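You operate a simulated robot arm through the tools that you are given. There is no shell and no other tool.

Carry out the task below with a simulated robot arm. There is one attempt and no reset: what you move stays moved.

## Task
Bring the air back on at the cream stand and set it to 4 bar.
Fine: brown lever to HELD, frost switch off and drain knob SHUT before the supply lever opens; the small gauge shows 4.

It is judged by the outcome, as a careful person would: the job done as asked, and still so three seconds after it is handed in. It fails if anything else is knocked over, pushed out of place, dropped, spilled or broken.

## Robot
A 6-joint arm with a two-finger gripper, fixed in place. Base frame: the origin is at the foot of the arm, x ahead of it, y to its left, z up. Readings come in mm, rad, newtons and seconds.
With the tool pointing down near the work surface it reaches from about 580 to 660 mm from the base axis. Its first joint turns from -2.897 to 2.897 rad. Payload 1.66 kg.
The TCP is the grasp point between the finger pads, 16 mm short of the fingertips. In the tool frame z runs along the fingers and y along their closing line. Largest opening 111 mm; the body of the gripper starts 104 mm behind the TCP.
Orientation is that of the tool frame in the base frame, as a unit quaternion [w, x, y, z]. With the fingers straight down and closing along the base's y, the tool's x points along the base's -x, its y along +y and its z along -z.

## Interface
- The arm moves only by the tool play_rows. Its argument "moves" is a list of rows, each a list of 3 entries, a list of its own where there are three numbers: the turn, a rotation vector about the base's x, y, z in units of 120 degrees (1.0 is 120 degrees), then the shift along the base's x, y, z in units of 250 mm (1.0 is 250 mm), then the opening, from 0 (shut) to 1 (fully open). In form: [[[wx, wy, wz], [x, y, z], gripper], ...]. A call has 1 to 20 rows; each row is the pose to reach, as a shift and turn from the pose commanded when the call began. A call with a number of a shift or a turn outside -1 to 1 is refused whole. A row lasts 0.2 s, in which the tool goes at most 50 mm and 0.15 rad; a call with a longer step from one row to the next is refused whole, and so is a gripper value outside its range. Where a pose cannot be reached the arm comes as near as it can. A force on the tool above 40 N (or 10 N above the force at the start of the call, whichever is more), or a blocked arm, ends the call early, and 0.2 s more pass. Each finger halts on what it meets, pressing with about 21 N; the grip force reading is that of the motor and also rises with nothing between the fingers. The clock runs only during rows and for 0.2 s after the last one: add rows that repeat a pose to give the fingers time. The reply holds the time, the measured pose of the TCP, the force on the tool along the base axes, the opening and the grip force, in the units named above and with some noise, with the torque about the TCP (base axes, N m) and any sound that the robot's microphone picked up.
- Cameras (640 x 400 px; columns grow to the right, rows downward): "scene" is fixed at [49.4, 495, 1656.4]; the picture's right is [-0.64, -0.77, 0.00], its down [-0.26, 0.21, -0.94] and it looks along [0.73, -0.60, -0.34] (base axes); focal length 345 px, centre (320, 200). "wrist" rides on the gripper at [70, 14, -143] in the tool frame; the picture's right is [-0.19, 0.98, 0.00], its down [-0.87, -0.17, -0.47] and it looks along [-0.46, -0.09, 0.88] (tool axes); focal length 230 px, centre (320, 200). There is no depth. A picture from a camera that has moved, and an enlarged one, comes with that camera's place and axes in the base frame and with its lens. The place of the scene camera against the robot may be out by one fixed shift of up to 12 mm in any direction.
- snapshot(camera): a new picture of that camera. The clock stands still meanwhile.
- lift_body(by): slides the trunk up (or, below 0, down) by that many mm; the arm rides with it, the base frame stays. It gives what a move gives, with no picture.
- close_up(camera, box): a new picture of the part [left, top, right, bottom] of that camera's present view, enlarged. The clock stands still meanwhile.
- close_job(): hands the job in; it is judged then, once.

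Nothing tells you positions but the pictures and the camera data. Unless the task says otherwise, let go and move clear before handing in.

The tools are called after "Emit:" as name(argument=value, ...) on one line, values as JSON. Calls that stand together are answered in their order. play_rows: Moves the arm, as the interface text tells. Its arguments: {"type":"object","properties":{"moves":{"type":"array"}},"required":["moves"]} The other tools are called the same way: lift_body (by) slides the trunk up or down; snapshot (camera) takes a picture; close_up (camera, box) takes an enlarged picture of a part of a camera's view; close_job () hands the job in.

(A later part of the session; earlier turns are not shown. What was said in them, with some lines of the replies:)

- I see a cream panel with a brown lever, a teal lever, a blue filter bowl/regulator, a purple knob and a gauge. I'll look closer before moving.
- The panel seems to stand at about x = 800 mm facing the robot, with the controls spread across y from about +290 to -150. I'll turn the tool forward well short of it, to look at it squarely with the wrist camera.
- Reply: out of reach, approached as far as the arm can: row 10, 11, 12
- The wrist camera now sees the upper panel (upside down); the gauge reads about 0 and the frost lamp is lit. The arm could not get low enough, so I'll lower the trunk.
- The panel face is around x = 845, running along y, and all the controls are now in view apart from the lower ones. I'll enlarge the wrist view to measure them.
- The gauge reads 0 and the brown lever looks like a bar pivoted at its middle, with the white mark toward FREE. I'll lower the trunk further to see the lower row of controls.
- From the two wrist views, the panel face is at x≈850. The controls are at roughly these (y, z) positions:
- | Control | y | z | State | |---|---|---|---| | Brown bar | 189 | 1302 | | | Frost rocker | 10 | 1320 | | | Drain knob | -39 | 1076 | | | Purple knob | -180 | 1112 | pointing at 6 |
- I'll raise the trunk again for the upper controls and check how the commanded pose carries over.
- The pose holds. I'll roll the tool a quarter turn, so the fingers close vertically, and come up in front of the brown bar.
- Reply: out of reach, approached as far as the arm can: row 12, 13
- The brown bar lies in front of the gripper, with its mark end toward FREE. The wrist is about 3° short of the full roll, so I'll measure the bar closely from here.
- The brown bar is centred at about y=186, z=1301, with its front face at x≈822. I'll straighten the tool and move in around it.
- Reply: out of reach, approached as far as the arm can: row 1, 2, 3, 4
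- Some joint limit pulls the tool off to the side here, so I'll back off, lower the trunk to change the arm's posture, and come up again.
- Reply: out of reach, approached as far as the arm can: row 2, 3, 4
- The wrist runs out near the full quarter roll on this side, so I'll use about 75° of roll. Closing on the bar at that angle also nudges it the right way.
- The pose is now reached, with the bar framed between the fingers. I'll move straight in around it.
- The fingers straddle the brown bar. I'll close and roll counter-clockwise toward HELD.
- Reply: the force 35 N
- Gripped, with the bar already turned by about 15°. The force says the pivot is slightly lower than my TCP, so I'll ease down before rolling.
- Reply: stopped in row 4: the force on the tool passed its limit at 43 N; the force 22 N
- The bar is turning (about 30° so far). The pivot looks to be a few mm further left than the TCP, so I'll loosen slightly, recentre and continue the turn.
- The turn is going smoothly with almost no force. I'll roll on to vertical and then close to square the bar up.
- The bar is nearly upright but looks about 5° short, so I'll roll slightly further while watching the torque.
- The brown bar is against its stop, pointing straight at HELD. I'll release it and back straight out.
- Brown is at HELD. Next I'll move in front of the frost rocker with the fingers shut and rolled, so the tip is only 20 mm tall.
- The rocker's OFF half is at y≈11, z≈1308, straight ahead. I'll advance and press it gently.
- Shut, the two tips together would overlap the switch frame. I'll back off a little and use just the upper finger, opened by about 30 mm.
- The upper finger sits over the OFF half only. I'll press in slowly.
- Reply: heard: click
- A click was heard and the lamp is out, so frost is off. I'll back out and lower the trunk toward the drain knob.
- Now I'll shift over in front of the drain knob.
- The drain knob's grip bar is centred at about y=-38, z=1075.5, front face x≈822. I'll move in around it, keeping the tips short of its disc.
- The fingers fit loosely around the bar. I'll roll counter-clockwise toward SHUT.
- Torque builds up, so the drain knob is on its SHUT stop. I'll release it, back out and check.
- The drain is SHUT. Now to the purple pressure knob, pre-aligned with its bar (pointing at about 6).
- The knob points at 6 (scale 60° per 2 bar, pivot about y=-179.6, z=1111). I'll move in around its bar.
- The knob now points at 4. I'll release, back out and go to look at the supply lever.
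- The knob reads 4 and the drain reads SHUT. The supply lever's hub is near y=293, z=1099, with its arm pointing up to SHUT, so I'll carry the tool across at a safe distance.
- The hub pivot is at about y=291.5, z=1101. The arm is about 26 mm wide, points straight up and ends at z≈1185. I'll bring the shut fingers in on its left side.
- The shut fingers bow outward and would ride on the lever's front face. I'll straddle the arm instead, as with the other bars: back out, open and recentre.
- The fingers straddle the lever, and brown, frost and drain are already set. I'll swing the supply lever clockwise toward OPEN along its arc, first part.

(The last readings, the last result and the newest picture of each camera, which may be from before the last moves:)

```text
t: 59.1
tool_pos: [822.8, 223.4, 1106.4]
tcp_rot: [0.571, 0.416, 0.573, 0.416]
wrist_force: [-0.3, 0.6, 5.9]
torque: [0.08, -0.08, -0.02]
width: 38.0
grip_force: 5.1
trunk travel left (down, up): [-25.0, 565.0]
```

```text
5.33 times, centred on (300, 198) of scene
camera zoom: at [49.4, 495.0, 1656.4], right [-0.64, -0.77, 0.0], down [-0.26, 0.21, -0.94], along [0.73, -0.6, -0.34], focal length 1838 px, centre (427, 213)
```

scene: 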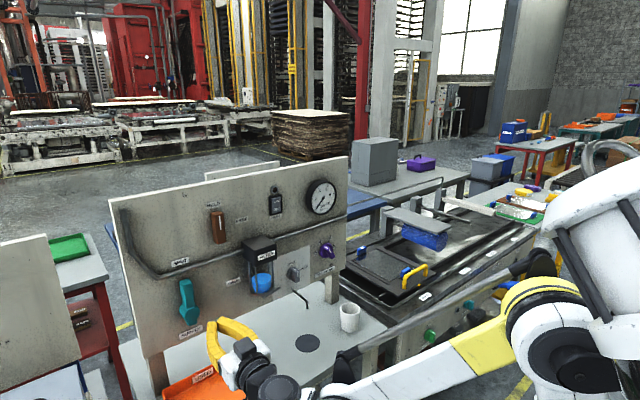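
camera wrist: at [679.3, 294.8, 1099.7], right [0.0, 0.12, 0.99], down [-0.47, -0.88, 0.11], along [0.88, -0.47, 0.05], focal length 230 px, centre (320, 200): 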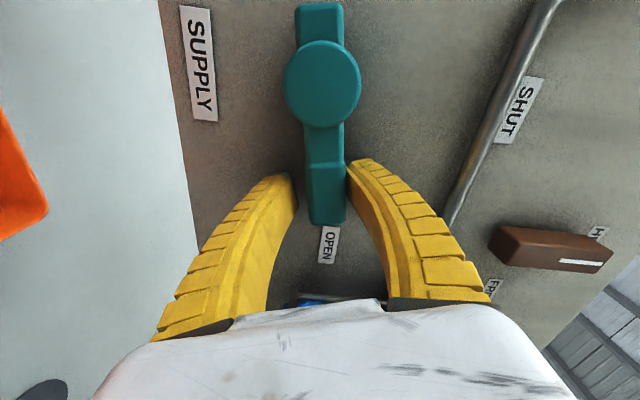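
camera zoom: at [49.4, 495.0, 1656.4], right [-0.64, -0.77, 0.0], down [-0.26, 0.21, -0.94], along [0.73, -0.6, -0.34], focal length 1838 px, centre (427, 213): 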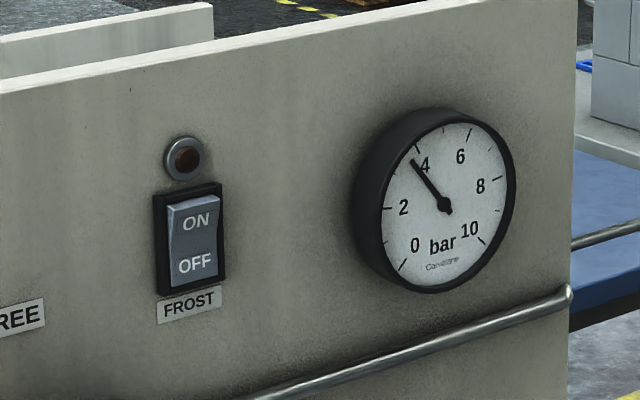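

The air is on and the gauge is near 4, but the lever is not quite horizontal yet. I'll push it on to its stop.

Emit:
play_rows(moves=[[[0.02, 0, 0], [0, 0, -0.015], 0.28], [[0.04, 0, 0], [0, 0, -0.03], 0.28], [[0.05, 0, 0], [0, 0.001, -0.045], 0.28], [[0.05, 0, 0], [0, 0.001, -0.055], 0.28]])

Emit:
close_up(camera="scene", box=[150, 240, 270, 315])

Emit:
close_up(camera="wrist", box=[200, 0, 440, 150])

Emit:
close_up(camera="scene", box=[290, 170, 350, 220])

```text
t: 60.1
tool_pos: [821.5, 224.2, 1096.5]
tcp_rot: [0.549, 0.446, 0.549, 0.445]
wrist_force: [0.1, -2.3, 35.7]
torque: [0.49, -0.22, -0.02]
width: 54.8
grip_force: 17.9
trunk travel left (down, up): [-25.0, 565.0]
```

```text
5.33 times, centred on (210, 278) of scene
camera zoom: at [49.4, 495.0, 1656.4], right [-0.64, -0.77, 0.0], down [-0.26, 0.21, -0.94], along [0.73, -0.6, -0.34], focal length 1838 px, centre (907, -213)
```

zoom: 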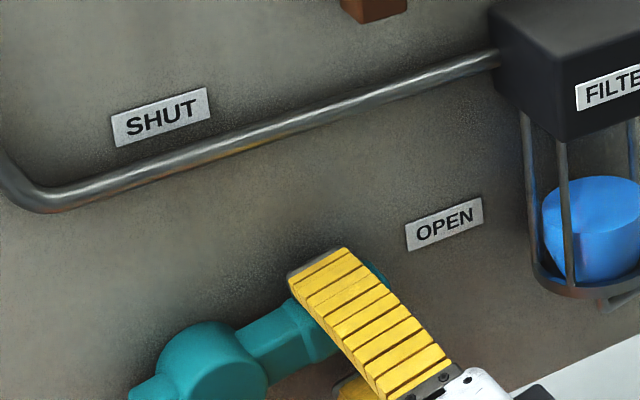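

```text
2.67 times, centred on (320, 75) of wrist
camera zoom: at [678.0, 295.1, 1095.7], right [0.0, 0.02, 1.0], down [-0.47, -0.88, 0.01], along [0.88, -0.47, 0.01], focal length 614 px, centre (320, 533)
```

zoom: 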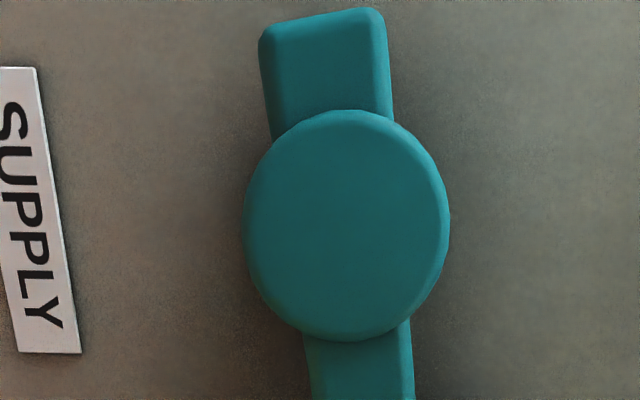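

```text
8.00 times, centred on (320, 195) of scene
camera zoom: at [49.4, 495.0, 1656.4], right [-0.64, -0.77, 0.0], down [-0.26, 0.21, -0.94], along [0.73, -0.6, -0.34], focal length 2757 px, centre (320, 240)
```

zoom: 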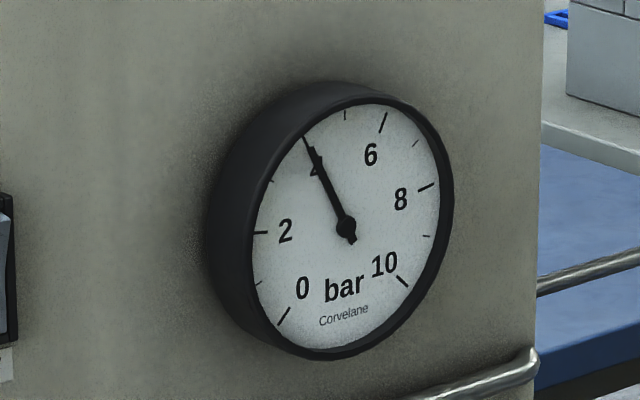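

The lever is against its stop, pointing at OPEN, and the gauge needle sits on 4. I'll release without dragging it: relieve the load, open and back out.

Emit:
play_rows(moves=[[[0, 0, 0], [0, 0, 0.02], 0.55], [[0, 0, 0], [0, 0, 0.03], 0.6], [[0, 0, 0], [0, 0, 0.035], 0.6], [[0, 0, 0], [-0.12, 0, 0.035], 0.6], [[0, 0, 0], [-0.3, 0, 0.035], 0.6], [[0, 0, 0], [-0.48, 0, 0.035], 0.6]])

Emit:
snapshot(camera="wrist")

Emit:
close_up(camera="scene", box=[150, 240, 270, 315])

Emit:
close_up(camera="scene", box=[290, 170, 350, 220])

```text
t: 61.5
tool_pos: [701.9, 226.0, 1100.3]
tcp_rot: [0.548, 0.445, 0.55, 0.446]
wrist_force: [0.1, -0.2, 0.0]
torque: [0.0, -0.02, -0.02]
width: 68.1
grip_force: 1.3
trunk travel left (down, up): [-25.0, 565.0]
```

```text
taken
camera wrist: at [559.0, 296.4, 1101.4], right [0.0, 0.02, 1.0], down [-0.47, -0.88, 0.02], along [0.88, -0.47, 0.01], focal length 230 px, centre (320, 200)
```

wrist: 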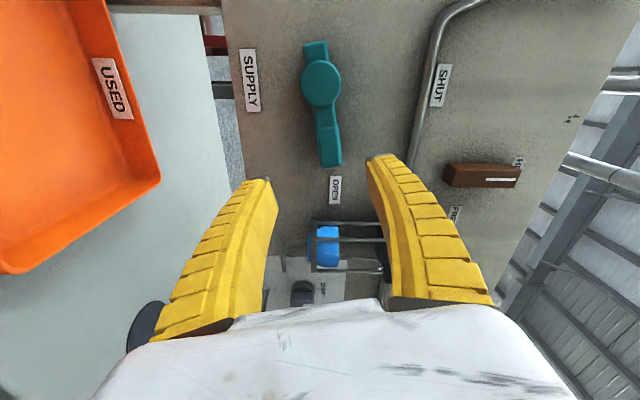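

```text
5.33 times, centred on (210, 278) of scene
camera zoom: at [49.4, 495.0, 1656.4], right [-0.64, -0.77, 0.0], down [-0.26, 0.21, -0.94], along [0.73, -0.6, -0.34], focal length 1838 px, centre (907, -213)
```

zoom: 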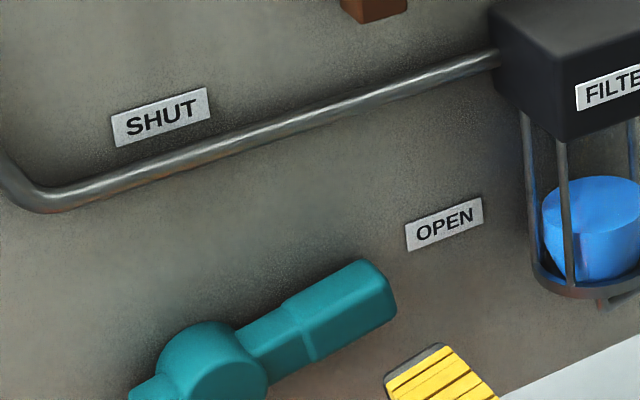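

```text
8.00 times, centred on (320, 195) of scene
camera zoom: at [49.4, 495.0, 1656.4], right [-0.64, -0.77, 0.0], down [-0.26, 0.21, -0.94], along [0.73, -0.6, -0.34], focal length 2757 px, centre (320, 240)
```

zoom: 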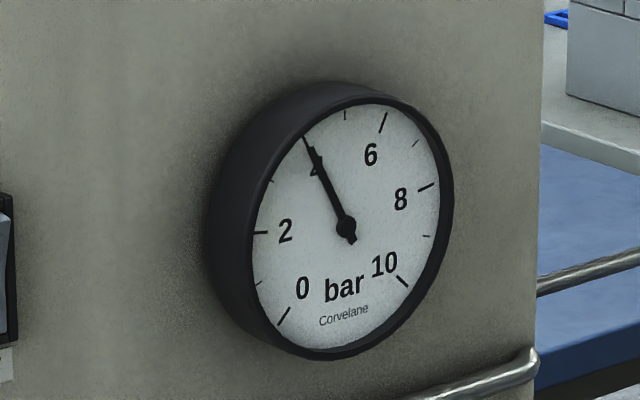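

Everything looks set. I'll move clear and take a frontal look at the gauge and all the controls.

Emit:
play_rows(moves=[[[-0.06, 0, 0], [-0.04, 0, 0.01], 0.6], [[-0.12, 0, 0], [-0.1, -0.06, 0.03], 0.6], [[-0.18, 0, 0], [-0.18, -0.14, 0.06], 0.6], [[-0.24, 0, 0], [-0.26, -0.22, 0.1], 0.6], [[-0.3, 0, 0], [-0.32, -0.3, 0.14], 0.6], [[-0.36, 0, 0], [-0.36, -0.38, 0.18], 0.6], [[-0.42, 0, 0], [-0.4, -0.46, 0.22], 0.6], [[-0.48, 0, 0], [-0.4, -0.54, 0.26], 0.6], [[-0.54, 0, 0], [-0.4, -0.62, 0.3], 0.6], [[-0.6, 0, 0], [-0.4, -0.7, 0.34], 0.6], [[-0.65, 0, 0], [-0.4, -0.76, 0.38], 0.6]])

Emit:
snapshot(camera="wrist")

Emit:
snapshot(camera="scene")

```text
t: 64.0
tool_pos: [602.1, 33.9, 1197.0]
tcp_rot: [0.706, 0.002, 0.708, -0.002]
wrist_force: [0.3, -0.7, -0.1]
torque: [0.01, 0.0, -0.01]
width: 68.5
grip_force: 1.4
trunk travel left (down, up): [-25.0, 565.0]
```

```text
taken
camera wrist: at [460.1, 48.7, 1127.8], right [0.0, 0.98, 0.19], down [-0.47, -0.17, 0.87], along [0.88, -0.09, 0.46], focal length 230 px, centre (320, 200)
```

wrist: 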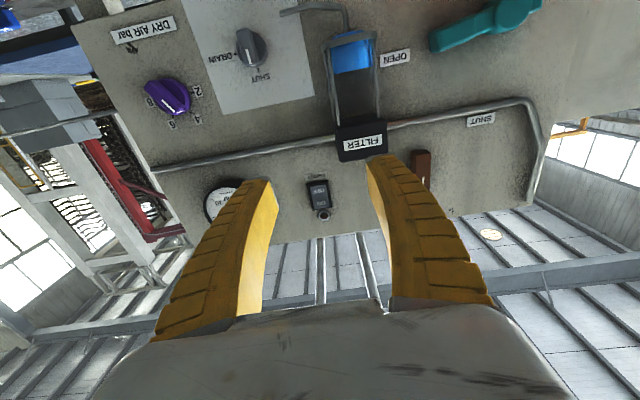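

```text
taken
```

scene: 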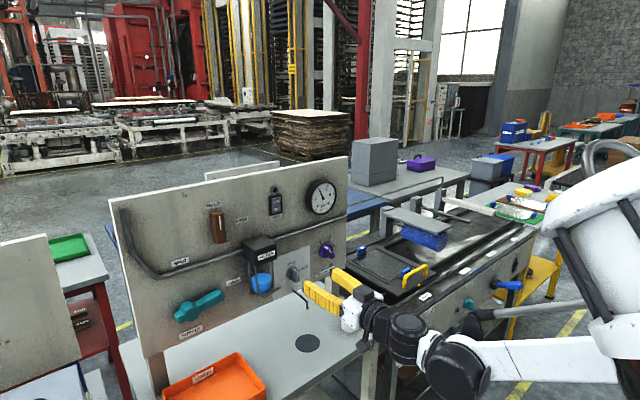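

Emit:
lift_body(by=90)

Emit:
close_up(camera="wrist", box=[160, 100, 320, 200])

Emit:
snapshot(camera="wrist")

Emit:
snapshot(camera="scene")

Emit:
close_up(camera="scene", box=[150, 180, 350, 305])

```text
t: 65.2
tool_pos: [603.8, 34.2, 1285.4]
tcp_rot: [0.706, 0.001, 0.708, 0.0]
wrist_force: [-0.8, -0.3, 0.8]
torque: [0.03, 0.03, -0.04]
width: 68.7
grip_force: 2.0
trunk travel left (down, up): [-115.0, 475.0]
```

```text
4.00 times, centred on (240, 150) of wrist
camera zoom: at [460.2, 49.0, 1217.6], right [0.0, 0.98, 0.19], down [-0.47, -0.17, 0.87], along [0.88, -0.09, 0.46], focal length 920 px, centre (640, 400)
```

zoom: 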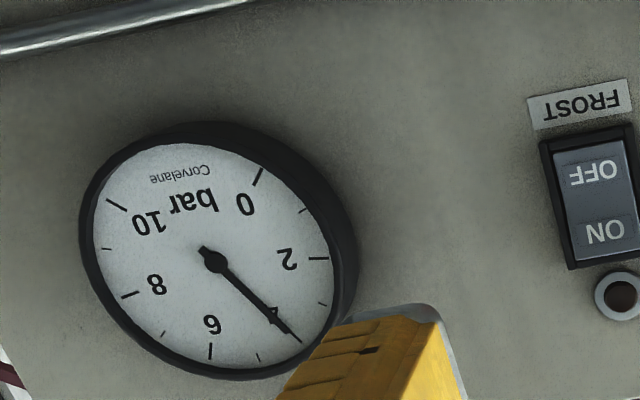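

```text
taken
camera wrist: at [460.2, 49.0, 1217.6], right [0.0, 0.98, 0.19], down [-0.47, -0.17, 0.87], along [0.88, -0.09, 0.46], focal length 230 px, centre (320, 200)
```

wrist: 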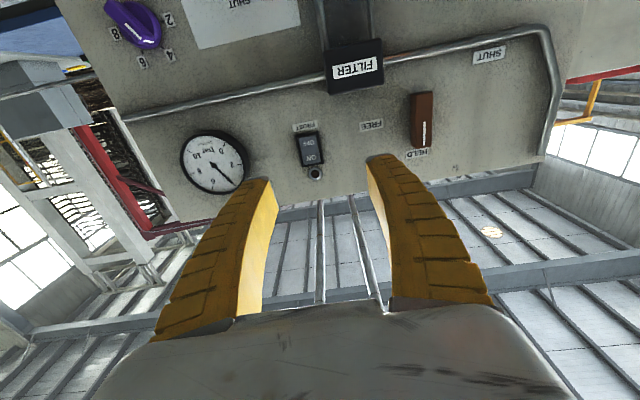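

```text
taken
```

scene: 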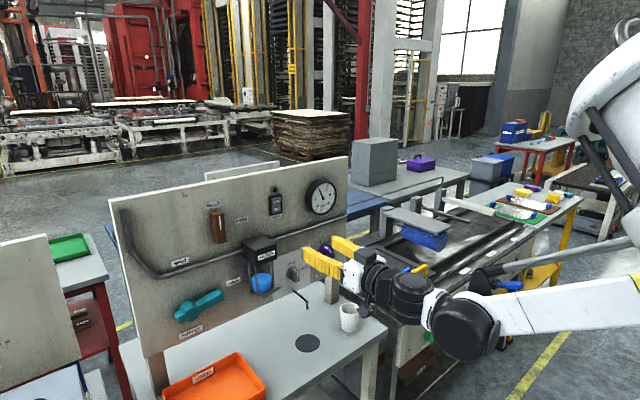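

```text
3.20 times, centred on (250, 242) of scene
camera zoom: at [49.4, 495.0, 1656.4], right [-0.64, -0.77, 0.0], down [-0.26, 0.21, -0.94], along [0.73, -0.6, -0.34], focal length 1103 px, centre (544, 64)
```

zoom: 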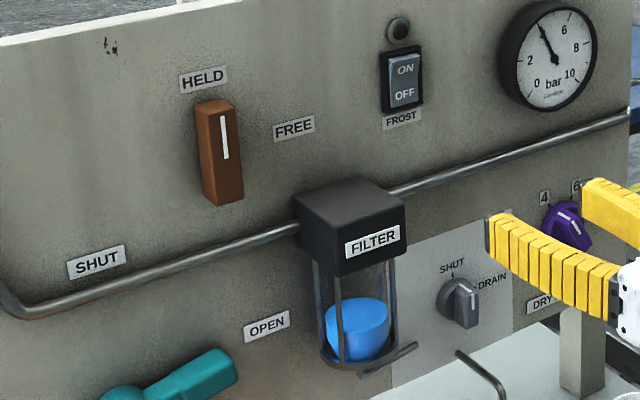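

The brown bar is at HELD, the frost lamp is out, the drain is SHUT and the supply lever is on its OPEN stop. The gauge holds steady at 4 and the arm is clear of everything, so I'm handing in.

Emit:
close_job()

```text
The job is handed in.
```

The air is back on at the cream stand and its gauge holds steady at 4 bar. The job is handed in.

I set the other controls before opening the supply, in this order:

1. **Brown lever:** turned to HELD, against its stop.
2. **Frost switch:** pressed to OFF; it clicked and the lamp went out.
3. **Drain knob:** turned to SHUT, against its stop.
4. **Pressure knob:** turned from 6 down to 4, so the pressure never went over.
5. **Supply lever:** swung from SHUT until it met its OPEN stop. It stops about 10° above horizontal, in line with the OPEN label.

I saw only one gauge on this stand, so I took it to be the small gauge you meant. The gripper is open and clear of the panel, and I saw nothing else moved.
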